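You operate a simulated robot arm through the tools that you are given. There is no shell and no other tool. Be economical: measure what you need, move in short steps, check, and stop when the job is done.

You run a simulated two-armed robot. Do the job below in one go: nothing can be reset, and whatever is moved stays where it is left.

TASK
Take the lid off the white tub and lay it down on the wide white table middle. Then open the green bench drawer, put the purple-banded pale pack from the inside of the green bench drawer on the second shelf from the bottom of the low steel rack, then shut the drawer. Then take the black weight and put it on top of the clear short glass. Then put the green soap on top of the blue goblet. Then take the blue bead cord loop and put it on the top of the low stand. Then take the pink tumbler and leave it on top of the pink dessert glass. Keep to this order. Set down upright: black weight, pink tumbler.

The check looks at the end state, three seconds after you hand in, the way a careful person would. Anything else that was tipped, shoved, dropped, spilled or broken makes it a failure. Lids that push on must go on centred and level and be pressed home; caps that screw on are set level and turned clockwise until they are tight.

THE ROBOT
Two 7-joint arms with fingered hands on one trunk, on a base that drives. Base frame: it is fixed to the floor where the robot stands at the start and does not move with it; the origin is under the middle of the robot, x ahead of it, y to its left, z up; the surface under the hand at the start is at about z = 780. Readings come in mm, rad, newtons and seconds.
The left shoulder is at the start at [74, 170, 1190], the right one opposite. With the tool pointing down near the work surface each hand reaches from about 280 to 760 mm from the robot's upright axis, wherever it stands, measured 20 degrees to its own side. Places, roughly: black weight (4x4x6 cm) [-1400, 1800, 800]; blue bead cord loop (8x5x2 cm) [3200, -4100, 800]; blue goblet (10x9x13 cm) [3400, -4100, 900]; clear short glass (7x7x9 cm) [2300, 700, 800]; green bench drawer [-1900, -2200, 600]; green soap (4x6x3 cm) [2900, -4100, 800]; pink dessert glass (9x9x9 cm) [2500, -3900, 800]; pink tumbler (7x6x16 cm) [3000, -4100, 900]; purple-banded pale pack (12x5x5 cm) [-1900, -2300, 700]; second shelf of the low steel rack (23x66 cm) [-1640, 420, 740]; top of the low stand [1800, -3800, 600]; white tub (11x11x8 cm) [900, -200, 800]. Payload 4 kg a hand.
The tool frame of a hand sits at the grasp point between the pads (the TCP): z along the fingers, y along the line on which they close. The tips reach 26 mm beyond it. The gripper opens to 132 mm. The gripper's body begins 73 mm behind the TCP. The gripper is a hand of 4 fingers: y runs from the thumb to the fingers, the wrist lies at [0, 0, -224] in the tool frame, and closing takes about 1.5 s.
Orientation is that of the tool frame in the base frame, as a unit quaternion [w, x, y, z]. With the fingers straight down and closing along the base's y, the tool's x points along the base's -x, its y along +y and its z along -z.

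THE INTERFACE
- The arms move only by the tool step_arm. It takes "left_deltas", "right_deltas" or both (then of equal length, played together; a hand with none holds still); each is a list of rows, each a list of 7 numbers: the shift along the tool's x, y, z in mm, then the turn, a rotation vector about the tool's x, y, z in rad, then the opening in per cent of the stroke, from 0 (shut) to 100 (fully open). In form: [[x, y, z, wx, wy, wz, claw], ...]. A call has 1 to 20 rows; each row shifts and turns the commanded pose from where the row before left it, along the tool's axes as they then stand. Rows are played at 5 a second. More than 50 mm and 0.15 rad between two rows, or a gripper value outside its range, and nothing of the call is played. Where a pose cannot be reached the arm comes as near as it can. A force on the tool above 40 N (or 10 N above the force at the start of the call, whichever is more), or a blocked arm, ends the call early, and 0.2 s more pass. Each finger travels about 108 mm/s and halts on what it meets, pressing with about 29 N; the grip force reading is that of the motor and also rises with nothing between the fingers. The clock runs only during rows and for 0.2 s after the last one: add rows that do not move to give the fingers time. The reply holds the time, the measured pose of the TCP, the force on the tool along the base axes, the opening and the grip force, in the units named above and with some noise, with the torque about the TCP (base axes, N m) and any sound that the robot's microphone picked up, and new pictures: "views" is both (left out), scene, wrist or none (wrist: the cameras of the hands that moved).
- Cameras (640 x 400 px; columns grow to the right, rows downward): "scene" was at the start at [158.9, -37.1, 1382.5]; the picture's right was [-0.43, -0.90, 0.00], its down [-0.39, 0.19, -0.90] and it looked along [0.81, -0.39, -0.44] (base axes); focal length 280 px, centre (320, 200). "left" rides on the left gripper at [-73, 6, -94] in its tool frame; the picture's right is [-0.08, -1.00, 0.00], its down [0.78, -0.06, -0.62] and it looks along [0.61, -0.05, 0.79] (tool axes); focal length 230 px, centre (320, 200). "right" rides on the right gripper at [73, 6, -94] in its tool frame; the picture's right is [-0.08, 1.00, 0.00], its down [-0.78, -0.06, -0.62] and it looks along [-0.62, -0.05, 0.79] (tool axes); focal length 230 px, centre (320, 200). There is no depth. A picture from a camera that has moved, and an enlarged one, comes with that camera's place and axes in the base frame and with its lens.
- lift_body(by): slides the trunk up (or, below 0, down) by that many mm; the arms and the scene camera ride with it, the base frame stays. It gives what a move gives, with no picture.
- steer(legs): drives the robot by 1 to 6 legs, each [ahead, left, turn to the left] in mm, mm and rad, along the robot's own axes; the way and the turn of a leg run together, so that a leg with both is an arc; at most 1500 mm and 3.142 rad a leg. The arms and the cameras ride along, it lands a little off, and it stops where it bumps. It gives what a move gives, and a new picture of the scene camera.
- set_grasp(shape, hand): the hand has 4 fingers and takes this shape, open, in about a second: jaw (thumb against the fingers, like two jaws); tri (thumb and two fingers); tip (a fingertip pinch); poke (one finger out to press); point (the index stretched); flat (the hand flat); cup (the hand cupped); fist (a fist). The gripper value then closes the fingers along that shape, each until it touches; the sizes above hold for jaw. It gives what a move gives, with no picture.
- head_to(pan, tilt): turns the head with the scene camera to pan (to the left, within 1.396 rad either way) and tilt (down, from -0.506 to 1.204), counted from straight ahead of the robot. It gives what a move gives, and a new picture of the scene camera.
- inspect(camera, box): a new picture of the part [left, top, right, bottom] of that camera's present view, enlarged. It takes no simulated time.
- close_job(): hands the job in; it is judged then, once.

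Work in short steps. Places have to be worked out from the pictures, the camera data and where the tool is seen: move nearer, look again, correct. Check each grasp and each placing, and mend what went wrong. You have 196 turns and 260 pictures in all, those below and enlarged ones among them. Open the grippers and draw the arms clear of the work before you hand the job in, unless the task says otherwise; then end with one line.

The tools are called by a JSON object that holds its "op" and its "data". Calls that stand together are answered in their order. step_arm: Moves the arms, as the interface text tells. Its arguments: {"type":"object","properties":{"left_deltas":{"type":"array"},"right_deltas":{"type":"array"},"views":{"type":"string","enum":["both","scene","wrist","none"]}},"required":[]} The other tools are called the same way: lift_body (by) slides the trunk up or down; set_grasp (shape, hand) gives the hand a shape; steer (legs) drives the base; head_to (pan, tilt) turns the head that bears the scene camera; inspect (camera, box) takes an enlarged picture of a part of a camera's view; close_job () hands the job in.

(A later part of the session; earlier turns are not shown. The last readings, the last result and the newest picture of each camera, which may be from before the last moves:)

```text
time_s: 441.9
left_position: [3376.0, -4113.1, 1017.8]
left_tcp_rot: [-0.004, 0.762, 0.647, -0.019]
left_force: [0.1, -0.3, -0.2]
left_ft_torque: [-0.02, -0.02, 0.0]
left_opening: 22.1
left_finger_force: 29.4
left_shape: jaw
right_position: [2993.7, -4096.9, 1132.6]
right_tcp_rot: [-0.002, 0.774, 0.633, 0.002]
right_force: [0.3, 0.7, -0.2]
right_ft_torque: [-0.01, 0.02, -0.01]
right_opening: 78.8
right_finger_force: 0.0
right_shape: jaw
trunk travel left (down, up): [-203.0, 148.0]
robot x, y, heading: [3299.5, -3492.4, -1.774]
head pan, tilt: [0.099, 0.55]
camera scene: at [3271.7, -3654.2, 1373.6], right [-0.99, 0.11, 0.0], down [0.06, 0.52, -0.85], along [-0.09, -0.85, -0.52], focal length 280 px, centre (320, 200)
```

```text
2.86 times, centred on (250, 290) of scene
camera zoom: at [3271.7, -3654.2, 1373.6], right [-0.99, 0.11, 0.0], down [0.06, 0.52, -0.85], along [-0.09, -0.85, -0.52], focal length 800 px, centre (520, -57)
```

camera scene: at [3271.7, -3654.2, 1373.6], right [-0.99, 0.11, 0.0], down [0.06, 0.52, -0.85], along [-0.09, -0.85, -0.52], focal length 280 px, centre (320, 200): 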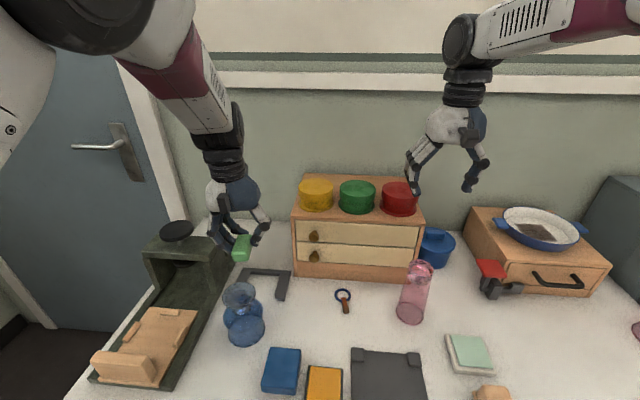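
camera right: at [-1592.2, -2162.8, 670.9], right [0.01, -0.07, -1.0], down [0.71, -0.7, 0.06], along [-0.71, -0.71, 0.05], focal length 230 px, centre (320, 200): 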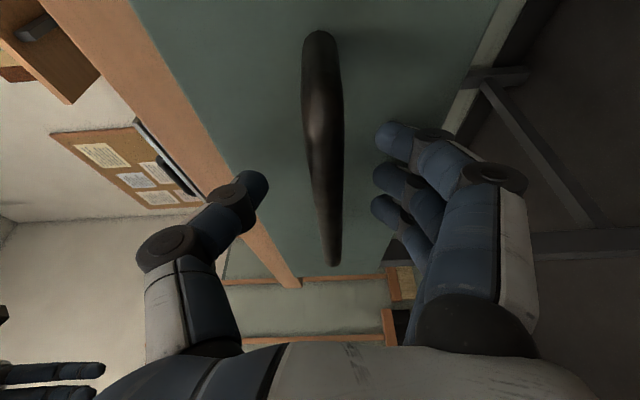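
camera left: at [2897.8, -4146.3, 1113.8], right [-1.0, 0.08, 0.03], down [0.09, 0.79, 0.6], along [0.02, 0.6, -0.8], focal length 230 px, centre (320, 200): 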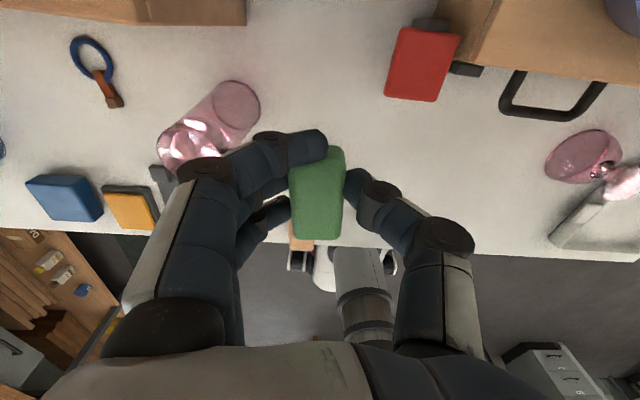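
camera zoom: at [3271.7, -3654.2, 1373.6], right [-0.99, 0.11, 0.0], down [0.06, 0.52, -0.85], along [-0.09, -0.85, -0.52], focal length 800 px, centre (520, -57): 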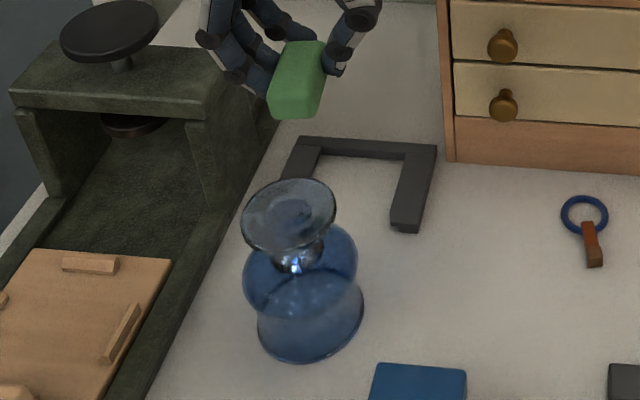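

Goblet axis ≈(3398,-4063), foot top ≈905, 71 mm wide. Move the soap above it.

{"op": "step_arm", "data": {"left_deltas": [[25, 6, 0, 0, 0, 0, 10], [24, 6, 0, 0, 0, 0, 10], [0, 1, 25, 0, 0, 0, 10], [0, 1, 25, 0, 0, 0, 10], [0, 0, 0, 0, 0, 0, 10]]}}

{"op": "inspect", "data": {"camera": "scene", "box": [190, 220, 310, 360]}}

```text
time_s: 443.1
left_position: [3395.6, -4066.3, 965.4]
left_tcp_rot: [-0.006, 0.763, 0.646, -0.019]
left_force: [-0.2, -0.6, -0.2]
left_ft_torque: [0.0, 0.0, 0.02]
left_opening: 22.3
left_finger_force: 29.0
left_shape: jaw
right_position: [2994.2, -4097.6, 1133.3]
right_tcp_rot: [-0.003, 0.774, 0.634, 0.002]
right_force: [-0.2, -0.3, 0.0]
right_ft_torque: [0.0, 0.02, 0.03]
right_opening: 78.8
right_finger_force: 0.0
right_shape: jaw
trunk travel left (down, up): [-203.0, 148.0]
robot x, y, heading: [3294.4, -3496.2, -1.774]
head pan, tilt: [0.099, 0.55]
camera scene: at [3271.5, -3654.0, 1373.7], right [-0.99, 0.11, 0.0], down [0.06, 0.52, -0.85], along [-0.09, -0.85, -0.52], focal length 280 px, centre (320, 200)
camera left: at [3393.3, -4137.6, 1062.2], right [-1.0, 0.09, 0.03], down [0.09, 0.79, 0.6], along [0.03, 0.6, -0.8], focal length 230 px, centre (320, 200)
```

scene: 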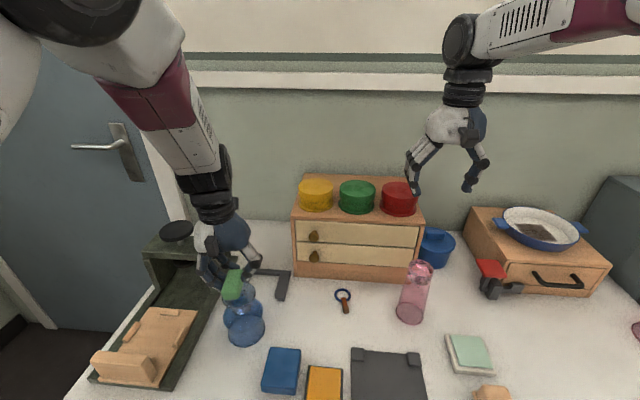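
left: 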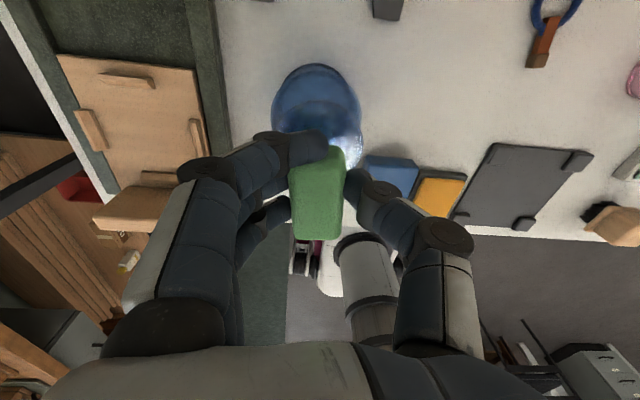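

```text
2.86 times, centred on (250, 290) of scene
camera zoom: at [3271.5, -3654.0, 1373.7], right [-0.99, 0.11, 0.0], down [0.06, 0.52, -0.85], along [-0.09, -0.85, -0.52], focal length 800 px, centre (520, -57)
```

zoom: 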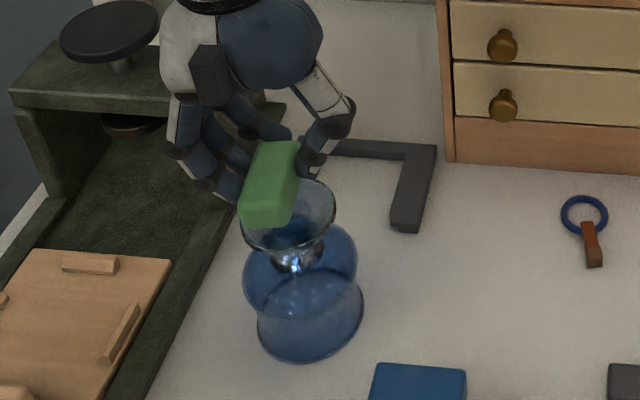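

Geometry puts the soap within ~4 mm of the foot centre. Correct and lower to contact.

{"op": "step_arm", "data": {"left_deltas": [[-4, -3, 8, 0, 0, 0, 10], [0, 0, 5, 0, 0, 0, 10], [0, 0, 4, 0, 0, 0, 10], [0, 0, 3, 0, 0, 0, 10], [0, 0, 0, 0, 0, 0, 10]], "views": "none"}}

{"op": "inspect", "data": {"camera": "scene", "box": [200, 230, 290, 330]}}

```text
time_s: 444.3
left_position: [3392.1, -4071.2, 947.7]
left_tcp_rot: [-0.005, 0.763, 0.646, -0.02]
left_force: [0.6, 0.4, -1.4]
left_ft_torque: [0.0, 0.02, 0.01]
left_opening: 22.3
left_finger_force: 28.8
left_shape: jaw
right_position: [2992.2, -4098.0, 1132.5]
right_tcp_rot: [-0.002, 0.774, 0.633, 0.002]
right_force: [0.5, -0.1, 0.8]
right_ft_torque: [0.02, -0.01, -0.01]
right_opening: 78.8
right_finger_force: 0.0
right_shape: jaw
trunk travel left (down, up): [-203.0, 148.0]
robot x, y, heading: [3293.0, -3499.2, -1.776]
head pan, tilt: [0.099, 0.55]
```

```text
4.00 times, centred on (245, 280) of scene
camera zoom: at [3271.5, -3654.2, 1373.6], right [-0.99, 0.11, 0.0], down [0.06, 0.52, -0.85], along [-0.09, -0.85, -0.52], focal length 1120 px, centre (620, -120)
```

zoom: 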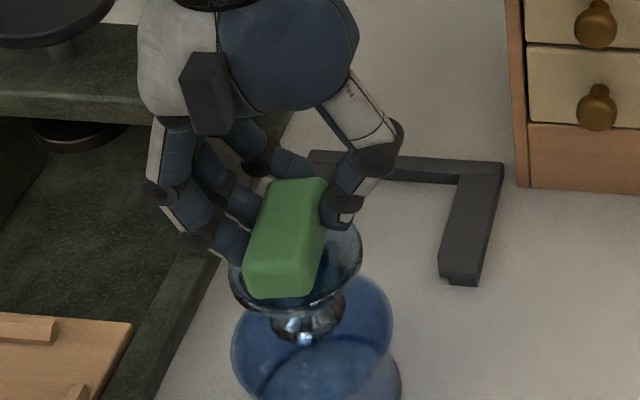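

Well centred. Lower the last millimetres.

{"op": "step_arm", "data": {"left_deltas": [[0, 0, 2, 0, 0, 0, 10], [0, 0, 2, 0, 0, 0, 10], [0, 0, 2, 0, 0, 0, 10], [0, 0, 2, 0, 0, 0, 10], [0, 0, 2, 0, 0, 0, 10], [0, 0, 0, 0, 0, 0, 10]], "views": "none"}}

{"op": "inspect", "data": {"camera": "scene", "box": [200, 230, 290, 330]}}

```text
time_s: 445.7
left_position: [3391.4, -4072.1, 937.6]
left_tcp_rot: [-0.004, 0.762, 0.647, -0.019]
left_force: [0.1, -1.7, 10.2]
left_ft_torque: [0.04, -0.15, -0.02]
left_opening: 22.4
left_finger_force: 28.7
left_shape: jaw
right_position: [2992.8, -4096.2, 1133.0]
right_tcp_rot: [-0.003, 0.774, 0.633, 0.002]
right_force: [1.0, -0.9, 0.2]
right_ft_torque: [-0.02, -0.01, 0.0]
right_opening: 78.9
right_finger_force: 0.1
right_shape: jaw
trunk travel left (down, up): [-203.0, 148.0]
robot x, y, heading: [3297.2, -3496.9, -1.776]
head pan, tilt: [0.099, 0.55]
```

```text
4.00 times, centred on (245, 280) of scene
camera zoom: at [3271.4, -3653.2, 1373.9], right [-0.99, 0.11, 0.0], down [0.06, 0.52, -0.85], along [-0.09, -0.85, -0.52], focal length 1120 px, centre (620, -120)
```

zoom: 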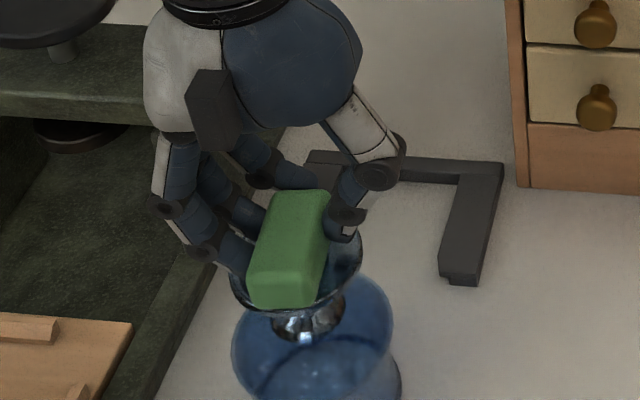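

Contact (10 N). Release gently and rise.

{"op": "step_arm", "data": {"left_deltas": [[0, 0, -1, 0, 0, 0, 20], [0, 0, 0, 0, 0, 0, 30], [0, 0, 0, 0, 0, 0, 42], [0, 0, 0, 0, 0, 0, 42], [0, 0, -15, 0, 0, 0, 42], [0, 0, -30, 0, 0, 0, 42], [0, 0, -40, 0, 0, 0, 42], [0, 0, -40, 0, 0, 0, 42], [0, 0, 0, 0, 0, 0, 42]]}}

{"op": "inspect", "data": {"camera": "scene", "box": [190, 220, 310, 360]}}

```text
time_s: 447.7
left_position: [3398.7, -4069.2, 1063.5]
left_tcp_rot: [-0.005, 0.763, 0.646, -0.018]
left_force: [0.5, -0.3, -0.4]
left_ft_torque: [0.04, 0.01, -0.03]
left_opening: 54.8
left_finger_force: 0.0
left_shape: jaw
right_position: [2993.9, -4098.0, 1131.2]
right_tcp_rot: [-0.004, 0.773, 0.634, 0.003]
right_force: [-0.2, 0.5, -0.2]
right_ft_torque: [0.02, -0.03, 0.0]
right_opening: 78.9
right_finger_force: 0.2
right_shape: jaw
trunk travel left (down, up): [-203.0, 148.0]
robot x, y, heading: [3294.7, -3492.2, -1.776]
head pan, tilt: [0.099, 0.55]
camera scene: at [3271.5, -3654.8, 1373.4], right [-0.99, 0.11, 0.0], down [0.06, 0.52, -0.85], along [-0.09, -0.85, -0.52], focal length 280 px, centre (320, 200)
camera left: at [3395.8, -4139.5, 1158.9], right [-1.0, 0.09, 0.03], down [0.09, 0.79, 0.6], along [0.03, 0.6, -0.8], focal length 230 px, centre (320, 200)
```

scene: 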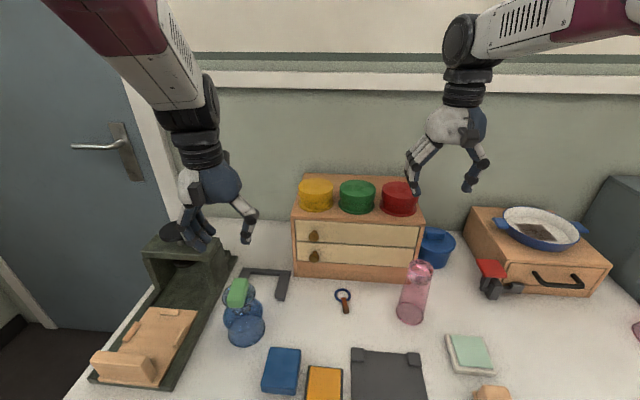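
left: 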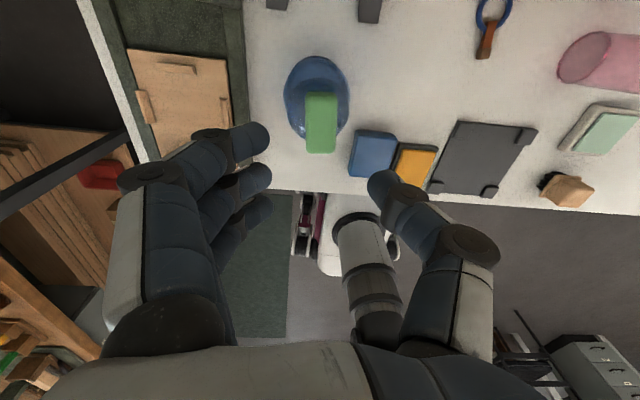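

```text
2.86 times, centred on (250, 290) of scene
camera zoom: at [3271.5, -3654.8, 1373.4], right [-0.99, 0.11, 0.0], down [0.06, 0.52, -0.85], along [-0.09, -0.85, -0.52], focal length 800 px, centre (520, -57)
```

zoom: 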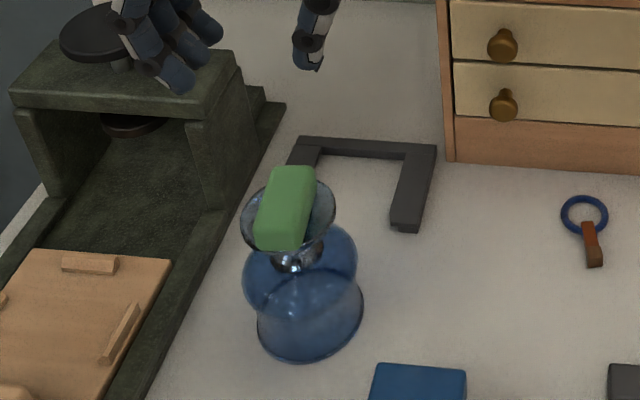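

Soap rests on the goblet. The "bead cord loop" is the blue ring with the wooden bead at ≈(3162,-4120); the right hand (camera on my side) suits it. Strafe left 125.

{"op": "steer", "data": {"legs": [[0, 125, 0]]}}

{"op": "inspect", "data": {"camera": "right", "box": [0, 0, 640, 400]}}

```text
time_s: 449.5
left_position: [3521.1, -4093.8, 1061.8]
left_tcp_rot: [-0.005, 0.763, 0.646, -0.018]
left_force: [0.2, 0.7, -1.1]
left_ft_torque: [-0.01, -0.01, 0.03]
left_opening: 54.9
left_finger_force: 0.2
left_shape: jaw
right_position: [3116.3, -4123.4, 1132.7]
right_tcp_rot: [-0.002, 0.774, 0.633, 0.002]
right_force: [-1.1, 0.7, 0.1]
right_ft_torque: [0.01, -0.03, 0.0]
right_opening: 78.6
right_finger_force: 0.1
right_shape: jaw
trunk travel left (down, up): [-203.0, 148.0]
robot x, y, heading: [3414.1, -3520.4, -1.777]
head pan, tilt: [0.099, 0.55]
camera scene: at [3395.1, -3679.9, 1373.6], right [-0.99, 0.11, 0.0], down [0.06, 0.52, -0.85], along [-0.09, -0.85, -0.52], focal length 280 px, centre (320, 200)
```

scene: 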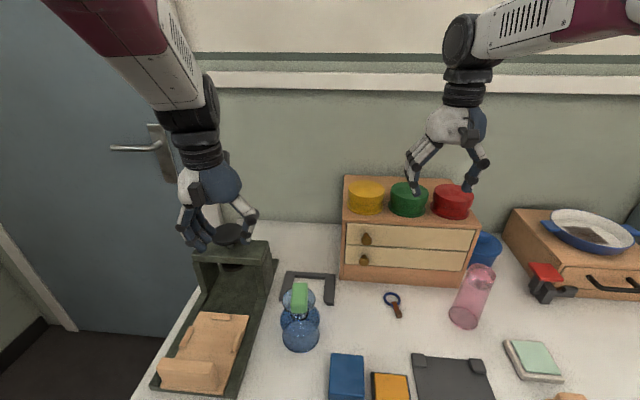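

```text
1.00 times, centred on (320, 200) of right (not enlarged: the box is as wide or as high as the picture)
camera zoom: at [3136.7, -4053.2, 1226.2], right [0.96, -0.27, 0.0], down [-0.22, -0.76, 0.61], along [-0.17, -0.59, -0.79], focal length 230 px, centre (320, 200)
```

zoom: 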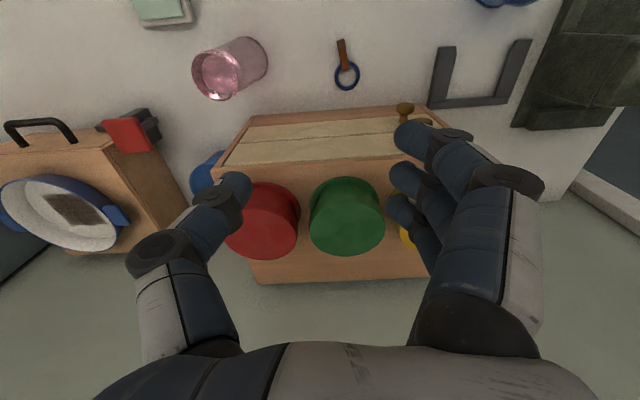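

Item: bead at ≈(3161,-4100), ring at (3163,-4137). Align right hand yaw and descend over the bead.

{"op": "step_arm", "data": {"right_deltas": [[0, 0, 0, 0, 0, -0.1, 45], [0, 0, 0, 0, 0, -0.1, 45], [12, 22, 0, 0, 0, 0, 45], [12, 22, 0, 0, 0, 0, 45], [0, 0, 45, 0, 0, 0, 45], [0, 0, 45, 0, 0, 0, 45], [0, 0, 45, 0, 0, 0, 45], [0, 0, 45, 0, 0, 0, 45], [0, 0, 45, 0, 0, 0, 45], [0, 0, 0, 0, 0, 0, 45]]}}

```text
time_s: 451.7
left_position: [3520.9, -4092.9, 1064.1]
left_tcp_rot: [-0.004, 0.763, 0.646, -0.018]
left_force: [-0.2, 0.8, 0.0]
left_ft_torque: [0.01, 0.0, 0.0]
left_opening: 54.7
left_finger_force: 0.1
left_shape: jaw
right_position: [3162.5, -4096.7, 908.3]
right_tcp_rot: [-0.002, 0.707, 0.707, 0.002]
right_force: [0.3, 1.0, -0.3]
right_ft_torque: [-0.03, 0.01, 0.02]
right_opening: 59.9
right_finger_force: 0.0
right_shape: jaw
trunk travel left (down, up): [-203.0, 148.0]
robot x, y, heading: [3416.0, -3520.5, -1.779]
head pan, tilt: [0.099, 0.55]
camera scene: at [3394.8, -3679.2, 1373.8], right [-0.99, 0.11, 0.0], down [0.06, 0.52, -0.85], along [-0.09, -0.85, -0.52], focal length 280 px, centre (320, 200)
camera right: at [3168.0, -4024.4, 1002.1], right [1.0, -0.08, 0.0], down [-0.06, -0.79, 0.61], along [-0.05, -0.61, -0.79], focal length 230 px, centre (320, 200)
```

scene: 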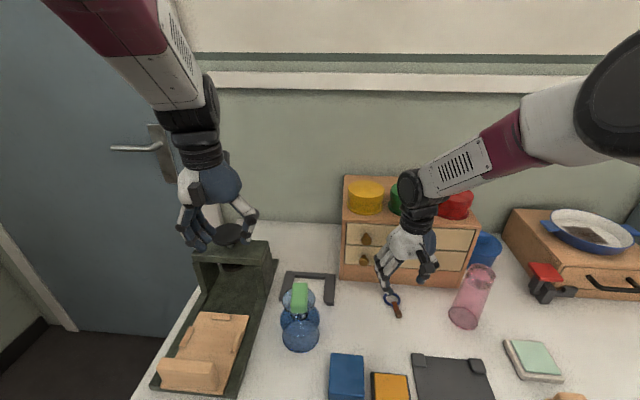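
right: 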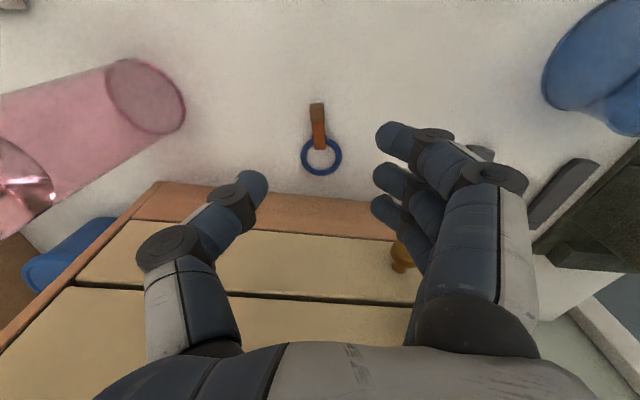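

Use tri, shift 11 mm toward the ring, descend and pinch the bead.

{"op": "set_grasp", "data": {"hand": "right", "shape": "tri"}}

{"op": "step_arm", "data": {"right_deltas": [[0, 0, 0, 0, 0, 0, 45], [-10, -2, 20, 0, 0, 0, 40], [0, 0, 30, 0, 0, 0, 40], [0, 0, 30, 0, 0, 0, 40], [0, 0, 17, 0, 0, 0, 40], [0, 0, 0, 0, 0, 0, 40]], "views": "wrist"}}

```text
time_s: 452.6
left_position: [3520.5, -4094.4, 1062.7]
left_tcp_rot: [-0.005, 0.763, 0.646, -0.019]
left_force: [0.4, 0.7, -0.6]
left_ft_torque: [-0.01, 0.0, 0.03]
left_opening: 55.0
left_finger_force: 0.0
left_shape: jaw
right_position: [3162.1, -4097.2, 908.5]
right_tcp_rot: [-0.003, 0.707, 0.707, 0.002]
right_force: [0.4, 0.6, -0.4]
right_ft_torque: [-0.02, 0.0, 0.02]
right_opening: 132.0
right_finger_force: 0.1
right_shape: tri
trunk travel left (down, up): [-203.0, 148.0]
robot x, y, heading: [3416.5, -3520.9, -1.776]
head pan, tilt: [0.099, 0.55]
```

```text
time_s: 454.0
left_position: [3521.5, -4092.9, 1062.8]
left_tcp_rot: [-0.005, 0.763, 0.646, -0.019]
left_force: [-0.2, 0.0, 0.2]
left_ft_torque: [0.01, 0.03, -0.03]
left_opening: 55.0
left_finger_force: 0.0
left_shape: jaw
right_position: [3158.2, -4106.9, 810.2]
right_tcp_rot: [-0.003, 0.707, 0.707, 0.002]
right_force: [-0.6, 0.2, 0.6]
right_ft_torque: [-0.02, -0.02, 0.03]
right_opening: 53.3
right_finger_force: 0.0
right_shape: tri
trunk travel left (down, up): [-203.0, 148.0]
robot x, y, heading: [3417.8, -3518.3, -1.777]
head pan, tilt: [0.099, 0.55]
camera right: at [3163.6, -4034.2, 904.2], right [1.0, -0.08, 0.0], down [-0.06, -0.79, 0.61], along [-0.05, -0.61, -0.79], focal length 230 px, centre (320, 200)
```

right: 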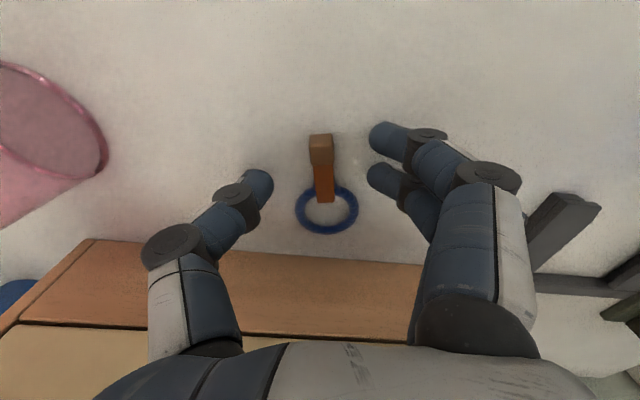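

Positioned well; close on the bead.

{"op": "step_arm", "data": {"right_deltas": [[0, 0, 0, 0, 0, 0, 25], [0, 0, 0, 0, 0, 0, 10], [0, 0, 0, 0, 0, 0, 0], [0, 0, 0, 0, 0, 0, 0], [0, 0, 0, 0, 0, 0, 0]], "views": "wrist"}}

```text
time_s: 455.2
left_position: [3520.8, -4094.2, 1063.2]
left_tcp_rot: [-0.005, 0.763, 0.646, -0.02]
left_force: [-0.1, -0.3, -1.0]
left_ft_torque: [-0.01, -0.01, -0.04]
left_opening: 54.7
left_finger_force: 0.2
left_shape: jaw
right_position: [3158.1, -4106.1, 810.5]
right_tcp_rot: [-0.002, 0.706, 0.708, 0.003]
right_force: [-0.1, -0.2, 0.6]
right_ft_torque: [-0.03, 0.0, 0.01]
right_opening: 5.7
right_finger_force: 28.6
right_shape: tri
trunk travel left (down, up): [-203.0, 148.0]
robot x, y, heading: [3414.2, -3521.2, -1.779]
head pan, tilt: [0.099, 0.55]
camera right: at [3163.7, -4034.2, 904.4], right [1.0, -0.08, 0.0], down [-0.06, -0.79, 0.61], along [-0.05, -0.61, -0.79], focal length 230 px, centre (320, 200)
```

right: 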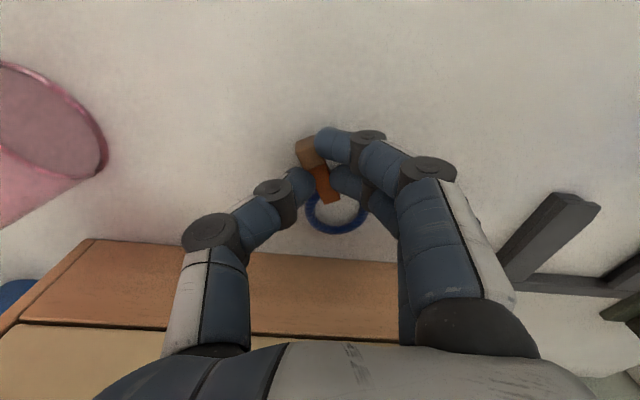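

Lift and check.

{"op": "step_arm", "data": {"right_deltas": [[0, 0, -15, 0, 0, 0, 0], [0, 0, -35, 0, 0, 0, 0], [0, 0, -45, 0, 0, 0, 0], [0, 0, -45, 0, 0, 0, 0], [0, 0, -45, 0, 0, 0, 0], [0, 0, -45, 0, 0, 0, 0], [0, 0, -45, 0, 0, 0, 0], [0, 0, 0, 0, 0, 0, 0]]}}

```text
time_s: 457.0
left_position: [3520.6, -4094.5, 1062.1]
left_tcp_rot: [-0.005, 0.763, 0.647, -0.018]
left_force: [0.3, -0.2, -0.7]
left_ft_torque: [0.02, 0.0, -0.01]
left_opening: 54.7
left_finger_force: 0.1
left_shape: jaw
right_position: [3155.7, -4110.8, 1084.9]
right_tcp_rot: [-0.003, 0.707, 0.707, 0.003]
right_force: [-0.2, 0.8, -0.3]
right_ft_torque: [0.01, -0.02, 0.01]
right_opening: 5.9
right_finger_force: 29.4
right_shape: tri
trunk travel left (down, up): [-203.0, 148.0]
robot x, y, heading: [3417.7, -3519.8, -1.778]
head pan, tilt: [0.099, 0.55]
camera scene: at [3394.5, -3680.3, 1373.4], right [-0.99, 0.11, 0.0], down [0.06, 0.52, -0.85], along [-0.09, -0.85, -0.52], focal length 280 px, centre (320, 200)
camera right: at [3164.0, -4037.9, 1179.7], right [1.0, -0.08, 0.0], down [-0.06, -0.79, 0.61], along [-0.05, -0.61, -0.79], focal length 230 px, centre (320, 200)
```

scene: 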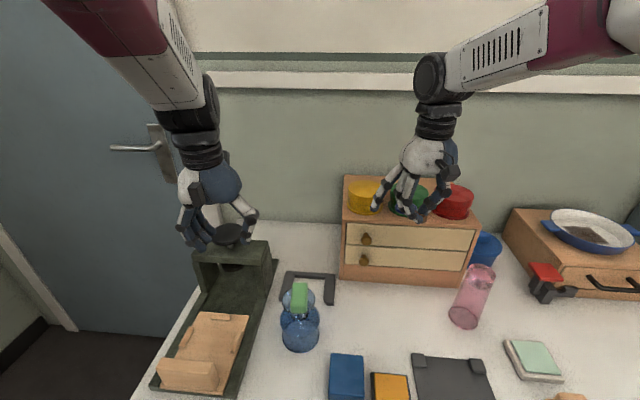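
right: 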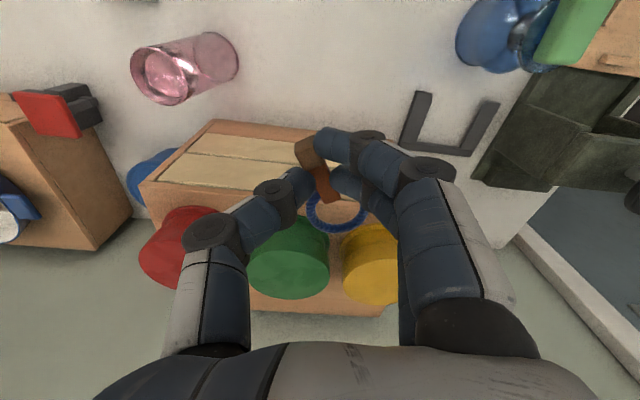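

Loop is held. Back away and strafe right toward the low stand.

{"op": "steer", "data": {"legs": [[-350, 0, 0], [0, -1480, 0]]}}

{"op": "head_to", "data": {"pan": 0.0, "tilt": 0.75}}

```text
time_s: 471.9
left_position: [2135.4, -3435.1, 1064.2]
left_tcp_rot: [-0.004, 0.771, 0.636, -0.019]
left_force: [-1.0, 0.2, 0.8]
left_ft_torque: [0.02, -0.04, 0.04]
left_opening: 54.9
left_finger_force: 0.1
left_shape: jaw
right_position: [1771.6, -3442.0, 1085.5]
right_tcp_rot: [-0.003, 0.717, 0.697, 0.003]
right_force: [-0.2, -0.1, -0.6]
right_ft_torque: [0.03, 0.06, -0.03]
right_opening: 6.1
right_finger_force: 29.3
right_shape: tri
trunk travel left (down, up): [-203.0, 148.0]
robot x, y, heading: [2049.1, -2857.7, -1.806]
head pan, tilt: [0.099, 0.55]
camera scene: at [2021.1, -3017.7, 1373.6], right [-0.99, 0.13, 0.0], down [0.07, 0.52, -0.85], along [-0.11, -0.84, -0.52], focal length 280 px, centre (320, 200)
```

scene: 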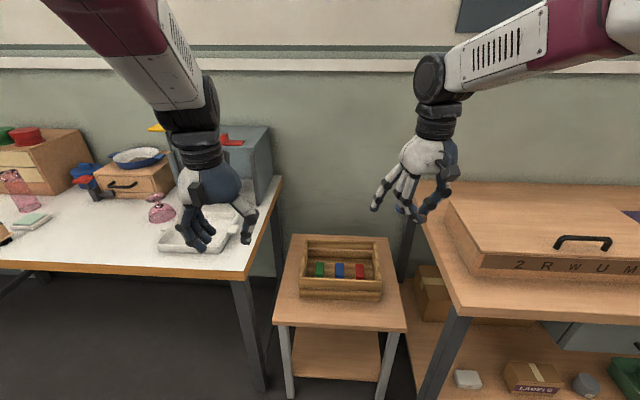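

```text
time_s: 472.7
left_position: [2136.8, -3436.1, 1062.4]
left_tcp_rot: [-0.005, 0.771, 0.636, -0.018]
left_force: [0.3, -0.9, -0.1]
left_ft_torque: [0.04, 0.01, -0.03]
left_opening: 55.0
left_finger_force: 0.1
left_shape: jaw
right_position: [1773.3, -3441.3, 1086.1]
right_tcp_rot: [-0.003, 0.717, 0.697, 0.003]
right_force: [0.6, -0.1, -1.0]
right_ft_torque: [-0.02, 0.02, 0.01]
right_opening: 6.2
right_finger_force: 28.8
right_shape: tri
trunk travel left (down, up): [-203.0, 148.0]
robot x, y, heading: [2049.8, -2860.0, -1.808]
head pan, tilt: [0.0, 0.75]
camera scene: at [2014.0, -3009.4, 1356.3], right [-0.97, 0.23, 0.0], down [0.16, 0.66, -0.73], along [-0.17, -0.71, -0.68], focal length 280 px, centre (320, 200)
```

scene: 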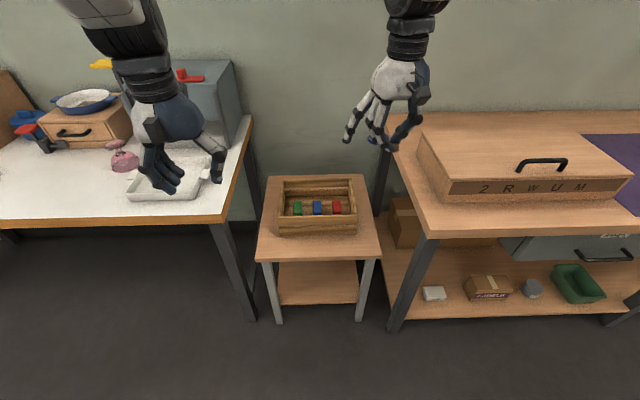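

The low stand has a free strip ~90 mm deep in front of the box, centre ≈(1878,-3575). Drive closer and turn the right hand 90° so the loop lies along the strip.

{"op": "steer", "data": {"legs": [[175, 101, 0]]}}

{"op": "step_arm", "data": {"right_deltas": [[0, 0, 0, 0, 0, 0.14, 0], [0, 0, 0, 0, 0, 0.14, 0], [0, 0, 0, 0, 0, 0.14, 0], [0, 0, 0, 0, 0, 0.14, 0], [0, 0, 0, 0, 0, 0.14, 0], [0, 0, 0, 0, 0, 0.14, 0], [0, 0, 0, 0, 0, 0.14, 0], [0, 0, 0, 0, 0, 0.14, 0], [0, 0, 0, 0, 0, 0.14, 0], [0, 0, 0, 0, 0, 0.14, 0], [0, 0, 0, 0, 0, 0.14, 0], [0, 0, 0, 0, 0, 0.14, 0], [0, 0, 0, 0, 0, 0, 0]]}}

```text
time_s: 474.3
left_position: [2195.3, -3624.7, 1062.7]
left_tcp_rot: [-0.005, 0.772, 0.636, -0.019]
left_force: [0.7, 0.4, -0.2]
left_ft_torque: [0.01, -0.02, 0.03]
left_opening: 54.9
left_finger_force: 0.1
left_shape: jaw
right_position: [1831.5, -3632.4, 1085.7]
right_tcp_rot: [-0.004, 0.715, 0.699, 0.003]
right_force: [0.4, -0.4, -0.1]
right_ft_torque: [0.04, 0.02, -0.01]
right_opening: 5.8
right_finger_force: 29.1
right_shape: tri
trunk travel left (down, up): [-203.0, 148.0]
robot x, y, heading: [2105.5, -3050.7, -1.8]
head pan, tilt: [0.0, 0.75]
camera scene: at [2072.7, -3199.7, 1356.2], right [-0.97, 0.23, 0.0], down [0.16, 0.66, -0.73], along [-0.17, -0.71, -0.68], focal length 280 px, centre (320, 200)
```

scene: 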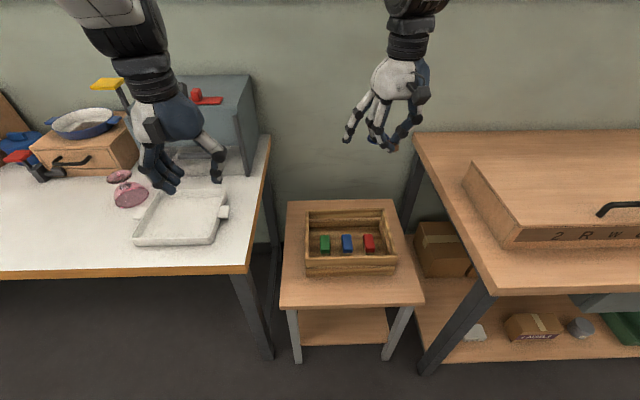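

```text
time_s: 477.1
left_position: [2195.6, -3623.8, 1063.4]
left_tcp_rot: [-0.005, 0.771, 0.637, -0.019]
left_force: [0.6, -0.6, 0.5]
left_ft_torque: [0.02, -0.01, 0.0]
left_opening: 54.8
left_finger_force: 0.1
left_shape: jaw
right_position: [1833.1, -3632.1, 1086.1]
right_tcp_rot: [-0.004, 0.998, -0.067, 0.001]
right_force: [-0.6, 0.1, -0.4]
right_ft_torque: [0.0, -0.02, 0.0]
right_opening: 6.1
right_finger_force: 29.4
right_shape: tri
trunk travel left (down, up): [-203.0, 148.0]
robot x, y, heading: [2106.0, -3046.9, -1.799]
head pan, tilt: [0.0, 0.75]
camera scene: at [2072.4, -3199.0, 1356.2], right [-0.97, 0.23, 0.0], down [0.16, 0.66, -0.73], along [-0.17, -0.71, -0.68], focal length 280 px, centre (320, 200)
camera right: at [1904.4, -3647.6, 1179.4], right [-0.21, -0.98, -0.01], down [-0.77, 0.16, 0.62], along [-0.6, 0.14, -0.79], focal length 230 px, centre (320, 200)
```

scene: 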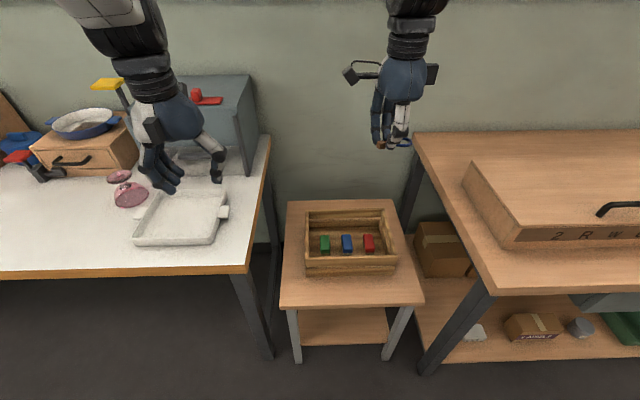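
right: 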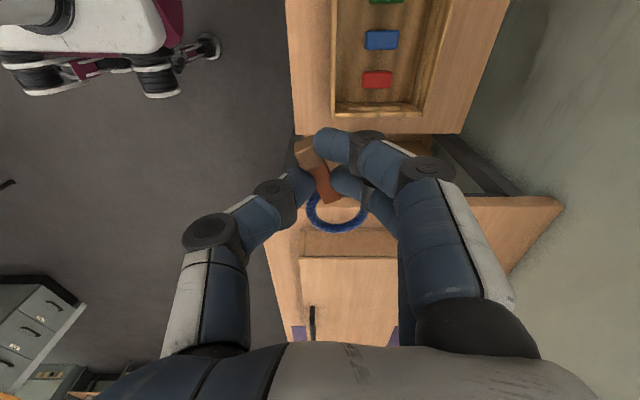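

The box wall is close behind, so I'll tilt the hand ~25° to lean its palm toward me. Position over the strip, tilt, and lower to z≈720.

{"op": "step_arm", "data": {"right_deltas": [[29, -20, 0, 0, 0, 0, 0], [28, -20, 0, 0, 0, 0, 0], [0, 0, 0, 0, 0, 0.1, 0], [0, 0, 0, -0.145, 0, 0, 0], [0, 0, 0, -0.145, 0, 0, 0], [0, 0, 0, -0.145, 0, 0, 0], [0, -19, 40.8, 0, 0, 0, 0], [0, -19, 40.8, 0, 0, 0, 0], [0, -19, 40.8, 0, 0, 0, 0], [0, -19, 40.8, 0, 0, 0, 0], [0, -19, 40.8, 0, 0, 0, 0], [0, -19, 40.8, 0, 0, 0, 0], [0, -19, 40.8, 0, 0, 0, 0], [0, -19, 40.8, 0, 0, 0, 0], [0, 0, 0, 0, 0, 0, 0]]}}

```text
time_s: 480.3
left_position: [2195.7, -3623.4, 1063.6]
left_tcp_rot: [-0.005, 0.771, 0.637, -0.018]
left_force: [-1.0, 0.4, -0.2]
left_ft_torque: [-0.02, 0.03, 0.02]
left_opening: 54.6
left_finger_force: 0.1
left_shape: jaw
right_position: [1895.8, -3596.3, 724.6]
right_tcp_rot: [0.211, 0.97, -0.113, -0.026]
right_force: [-0.5, -0.6, 0.6]
right_ft_torque: [-0.02, -0.02, 0.03]
right_opening: 5.6
right_finger_force: 28.9
right_shape: tri
right hand out of reach, approached as far as the arm can: row 11
trunk travel left (down, up): [-203.0, 148.0]
robot x, y, heading: [2102.6, -3046.7, -1.801]
head pan, tilt: [0.0, 0.75]
camera scene: at [2073.0, -3198.3, 1356.4], right [-0.97, 0.23, 0.0], down [0.16, 0.66, -0.73], along [-0.17, -0.71, -0.68], focal length 280 px, centre (320, 200)
camera right: at [1974.6, -3579.9, 811.7], right [-0.28, -0.86, 0.41], down [-0.69, 0.48, 0.54], along [-0.67, -0.13, -0.73], focal length 230 px, centre (320, 200)
```

scene: 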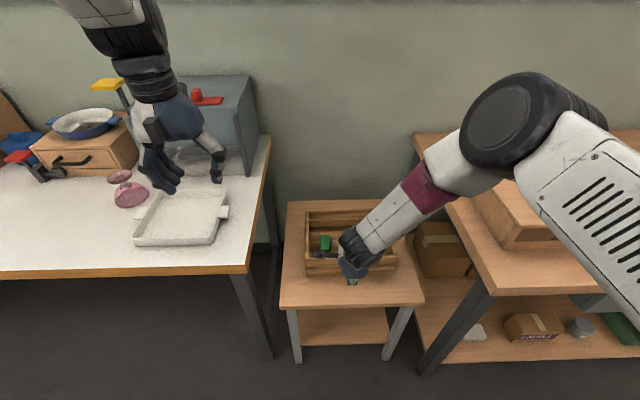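
right: 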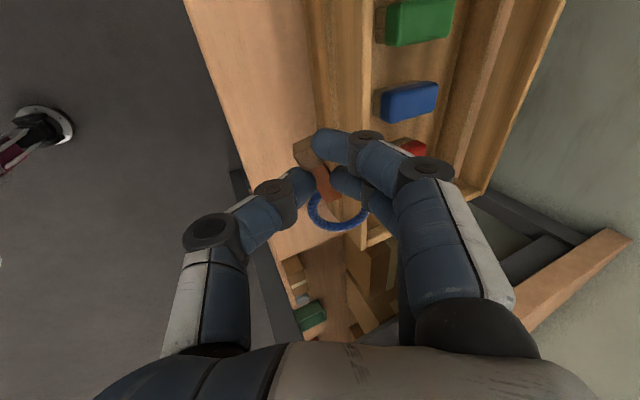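

Aligned with the strip's middle. Lower, finely near contact.

{"op": "step_arm", "data": {"right_deltas": [[0, -12.7, 27.2, 0, 0, 0, 0], [0, -12.7, 27.2, 0, 0, 0, 0], [0, -6, 13, 0, 0, 0, 0], [0, -2, 4.5, 0, 0, 0, 0], [0, -2, 4.5, 0, 0, 0, 0], [0, -2, 4.5, 0, 0, 0, 0], [0, 0, 0, 0, 0, 0, 0]]}}

```text
time_s: 481.9
left_position: [2195.9, -3624.9, 1063.4]
left_tcp_rot: [-0.005, 0.771, 0.636, -0.019]
left_force: [0.1, 0.5, -0.7]
left_ft_torque: [0.01, 0.01, -0.01]
left_opening: 54.8
left_finger_force: 0.0
left_shape: jaw
right_position: [1895.6, -3596.3, 636.8]
right_tcp_rot: [0.211, 0.971, -0.114, -0.026]
right_force: [1.2, -0.1, 0.4]
right_ft_torque: [-0.09, 0.02, 0.03]
right_opening: 5.7
right_finger_force: 29.0
right_shape: tri
trunk travel left (down, up): [-203.0, 148.0]
robot x, y, heading: [2107.4, -3047.5, -1.801]
head pan, tilt: [0.0, 0.75]
camera scene: at [2072.5, -3198.9, 1356.2], right [-0.97, 0.23, 0.0], down [0.16, 0.66, -0.73], along [-0.17, -0.71, -0.68], focal length 280 px, centre (320, 200)
camera right: at [1974.1, -3580.1, 724.1], right [-0.28, -0.86, 0.41], down [-0.69, 0.48, 0.54], along [-0.66, -0.13, -0.74], focal length 230 px, centre (320, 200)
```

scene: 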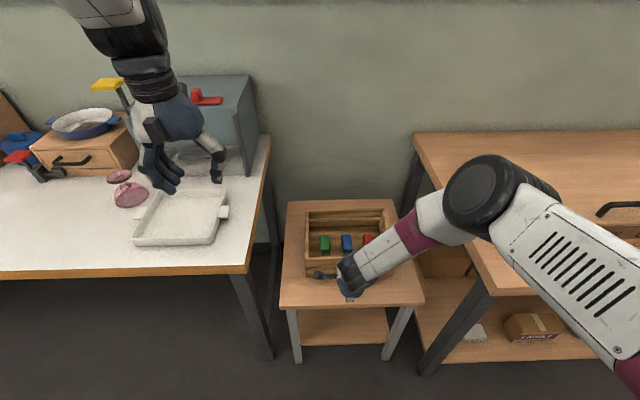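
right: 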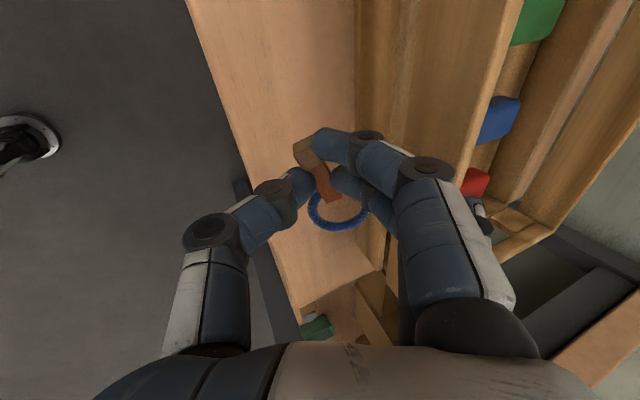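

Continue down in small steps.

{"op": "step_arm", "data": {"right_deltas": [[0, -1.7, 3.6, 0, 0, 0, 0], [0, -1.7, 3.6, 0, 0, 0, 0], [0, -1.3, 2.7, 0, 0, 0, 0], [0, -1.3, 2.7, 0, 0, 0, 0], [0, -1.3, 2.7, 0, 0, 0, 0], [0, 0, 0, 0, 0, 0, 0]], "views": "wrist"}}

```text
time_s: 483.3
left_position: [2194.7, -3624.7, 1062.7]
left_tcp_rot: [-0.005, 0.772, 0.636, -0.019]
left_force: [-0.4, 0.7, 0.2]
left_ft_torque: [-0.03, 0.0, 0.0]
left_opening: 55.0
left_finger_force: 0.0
left_shape: jaw
right_position: [1895.0, -3595.2, 619.9]
right_tcp_rot: [0.21, 0.971, -0.113, -0.026]
right_force: [-0.5, 0.4, 1.0]
right_ft_torque: [-0.03, 0.04, -0.01]
right_opening: 5.6
right_finger_force: 28.9
right_shape: tri
trunk travel left (down, up): [-203.0, 148.0]
robot x, y, heading: [2108.1, -3052.0, -1.8]
head pan, tilt: [0.0, 0.75]
camera right: at [1974.3, -3579.5, 707.0], right [-0.28, -0.87, 0.41], down [-0.69, 0.48, 0.54], along [-0.66, -0.13, -0.74], focal length 230 px, centre (320, 200)
```

right: 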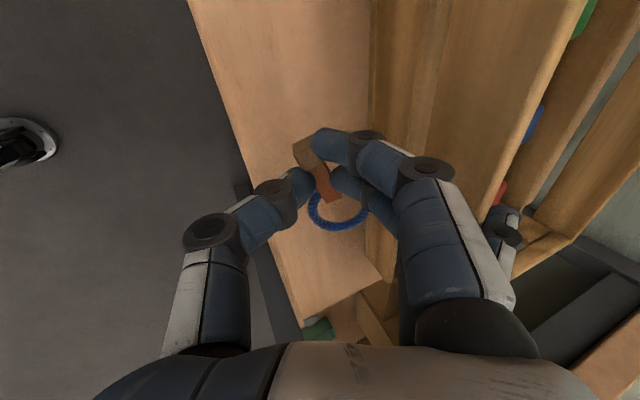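

Still none; go on down.

{"op": "step_arm", "data": {"right_deltas": [[0, -3, 6.5, 0, 0, 0, 0], [0, -2.1, 4.5, 0, 0, 0, 0], [0, -2.1, 4.5, 0, 0, 0, 0], [0, -1.7, 3.6, 0, 0, 0, 0], [0, -1.7, 3.6, 0, 0, 0, 0], [0, -1.3, 2.7, 0, 0, 0, 0], [0, -1.3, 2.7, 0, 0, 0, 0], [0, 0, 0, 0, 0, 0, 0]], "views": "wrist"}}

```text
time_s: 484.4
left_position: [2197.0, -3621.7, 1064.6]
left_tcp_rot: [-0.004, 0.771, 0.637, -0.019]
left_force: [0.1, -0.8, -0.5]
left_ft_torque: [0.04, 0.0, -0.02]
left_opening: 54.6
left_finger_force: 0.0
left_shape: jaw
right_position: [1893.7, -3601.7, 603.1]
right_tcp_rot: [0.217, 0.969, -0.114, -0.028]
right_force: [1.8, 10.7, 30.6]
right_ft_torque: [-2.58, 1.28, -0.28]
right_opening: 5.6
right_finger_force: 28.7
right_shape: tri
trunk travel left (down, up): [-203.0, 148.0]
robot x, y, heading: [2103.7, -3049.7, -1.802]
head pan, tilt: [0.0, 0.75]
stopped in row 5 (right hand): the force on the tool passed its limit at 43 N (the readings are from after the stop); the commanded pose is now the measured one
camera right: at [1973.2, -3583.9, 689.6], right [-0.28, -0.86, 0.43], down [-0.69, 0.49, 0.53], along [-0.67, -0.14, -0.73], focal length 230 px, centre (320, 200)
```

right: 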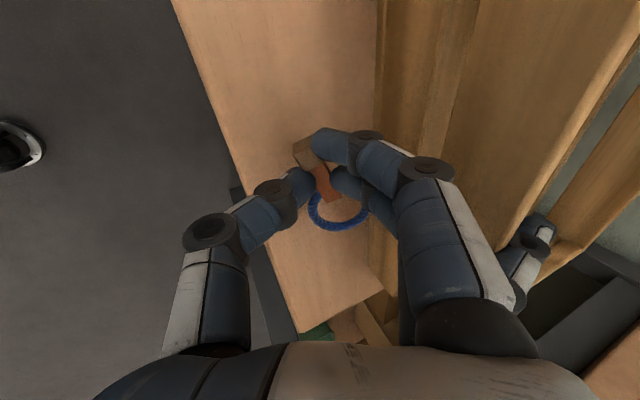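

The idle outstretched finger seems to have met the box. Back up 8 mm and look.

{"op": "step_arm", "data": {"right_deltas": [[0, 1.7, -3.6, 0, 0, 0, 0], [0, 1.7, -3.6, 0, 0, 0, 0], [0, 0, 0, 0, 0, 0, 0]], "views": "none"}}

{"op": "inspect", "data": {"camera": "scene", "box": [270, 190, 430, 320]}}

{"op": "inspect", "data": {"camera": "right", "box": [240, 80, 480, 280]}}

```text
time_s: 485.2
left_position: [2196.6, -3624.1, 1063.9]
left_tcp_rot: [-0.005, 0.771, 0.636, -0.019]
left_force: [0.5, 0.3, 0.3]
left_ft_torque: [-0.02, -0.03, -0.02]
left_opening: 54.7
left_finger_force: 0.0
left_shape: jaw
right_position: [1895.1, -3599.4, 606.9]
right_tcp_rot: [0.215, 0.97, -0.113, -0.027]
right_force: [0.3, -1.3, 5.1]
right_ft_torque: [-0.3, 0.19, 0.04]
right_opening: 5.7
right_finger_force: 28.7
right_shape: tri
trunk travel left (down, up): [-203.0, 148.0]
robot x, y, heading: [2103.5, -3048.4, -1.801]
head pan, tilt: [0.0, 0.75]
```

```text
3.08 times, centred on (350, 255) of scene
camera zoom: at [2072.6, -3198.6, 1356.1], right [-0.97, 0.23, 0.0], down [0.16, 0.66, -0.73], along [-0.17, -0.71, -0.68], focal length 861 px, centre (228, 31)
```

zoom: 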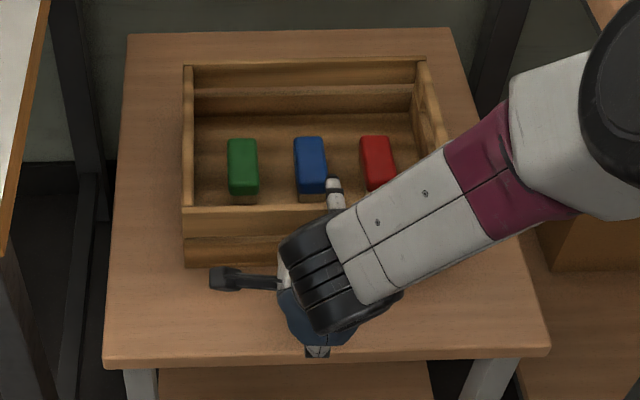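

```text
2.00 times, centred on (360, 180) of right
camera zoom: at [1973.3, -3582.6, 693.9], right [-0.28, -0.86, 0.42], down [-0.69, 0.49, 0.54], along [-0.67, -0.14, -0.73], focal length 460 px, centre (240, 240)
```

zoom: 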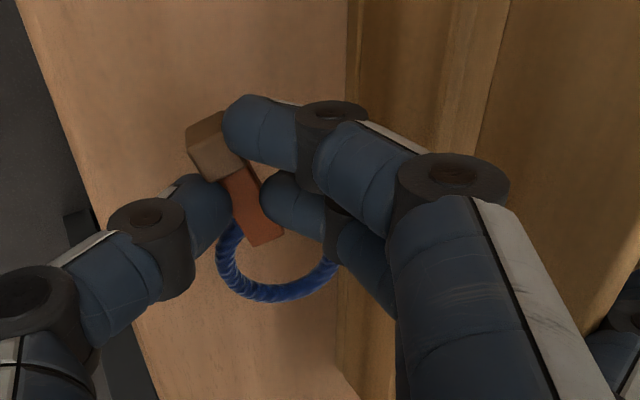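

Only the idle finger blocks, resting on the box rail; the box hasn't moved. Tilt the hand 15° more to lift it, then continue down.

{"op": "step_arm", "data": {"right_deltas": [[0, 2, -4, -0.13, 0, 0, 0], [0, 0, 0, -0.13, 0, 0, 0], [0, -3, 4, 0, 0, 0, 0], [0, -3, 4, 0, 0, 0, 0], [0, -1.9, 2.3, 0, 0, 0, 0], [0, -1.9, 2.3, 0, 0, 0, 0], [0, 0, 0, 0, 0, 0, 0]], "views": "wrist"}}

```text
time_s: 486.8
left_position: [2195.2, -3624.2, 1062.7]
left_tcp_rot: [-0.004, 0.771, 0.636, -0.019]
left_force: [0.7, 0.1, 0.9]
left_ft_torque: [-0.02, 0.02, -0.03]
left_opening: 55.0
left_finger_force: 0.1
left_shape: jaw
right_position: [1893.6, -3600.0, 595.8]
right_tcp_rot: [0.338, 0.934, -0.109, -0.041]
right_force: [-0.4, 1.4, 2.3]
right_ft_torque: [-0.18, 0.08, -0.05]
right_opening: 5.7
right_finger_force: 28.9
right_shape: tri
trunk travel left (down, up): [-203.0, 148.0]
robot x, y, heading: [2107.0, -3051.3, -1.801]
head pan, tilt: [0.0, 0.75]
camera right: at [1977.9, -3562.6, 672.1], right [-0.25, -0.73, 0.64], down [-0.66, 0.61, 0.44], along [-0.71, -0.31, -0.63], focal length 230 px, centre (320, 200)
```

right: 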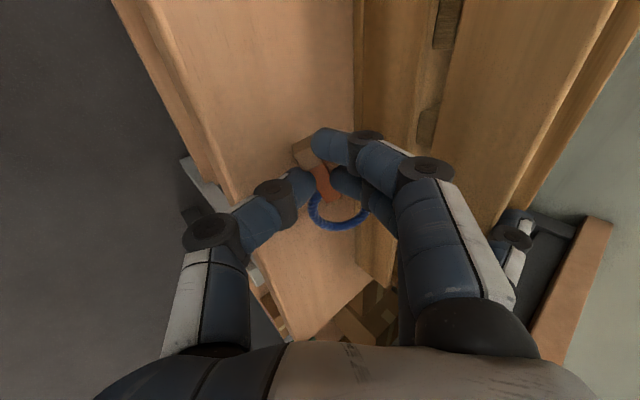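

Nearly there; continue in 2 mm steps.

{"op": "step_arm", "data": {"right_deltas": [[0, -1.9, 2.3, 0, 0, 0, 0], [0, -1.9, 2.3, 0, 0, 0, 0], [0, -1.9, 2.3, 0, 0, 0, 0], [0, -1.3, 1.5, 0, 0, 0, 0], [0, -1.3, 1.5, 0, 0, 0, 0], [0, 0, 0, 0, 0, 0, 0]], "views": "wrist"}}

```text
time_s: 488.2
left_position: [2196.4, -3622.5, 1065.6]
left_tcp_rot: [-0.004, 0.771, 0.637, -0.02]
left_force: [0.0, 1.2, 0.1]
left_ft_torque: [-0.01, 0.02, 0.01]
left_opening: 54.8
left_finger_force: 0.2
left_shape: jaw
right_position: [1893.3, -3600.9, 585.9]
right_tcp_rot: [0.342, 0.932, -0.11, -0.042]
right_force: [0.6, 3.3, 33.0]
right_ft_torque: [-1.68, 0.67, -0.13]
right_opening: 6.4
right_finger_force: 29.2
right_shape: tri
trunk travel left (down, up): [-203.0, 148.0]
robot x, y, heading: [2106.8, -3051.5, -1.803]
head pan, tilt: [0.0, 0.75]
camera right: at [1977.8, -3563.4, 660.6], right [-0.25, -0.72, 0.64], down [-0.66, 0.61, 0.43], along [-0.71, -0.32, -0.63], focal length 230 px, centre (320, 200)
```

right: 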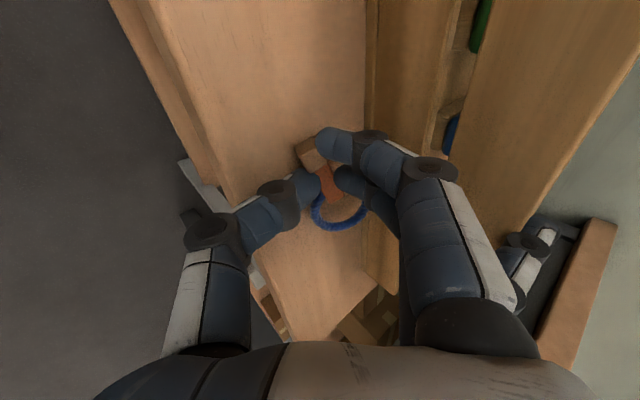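

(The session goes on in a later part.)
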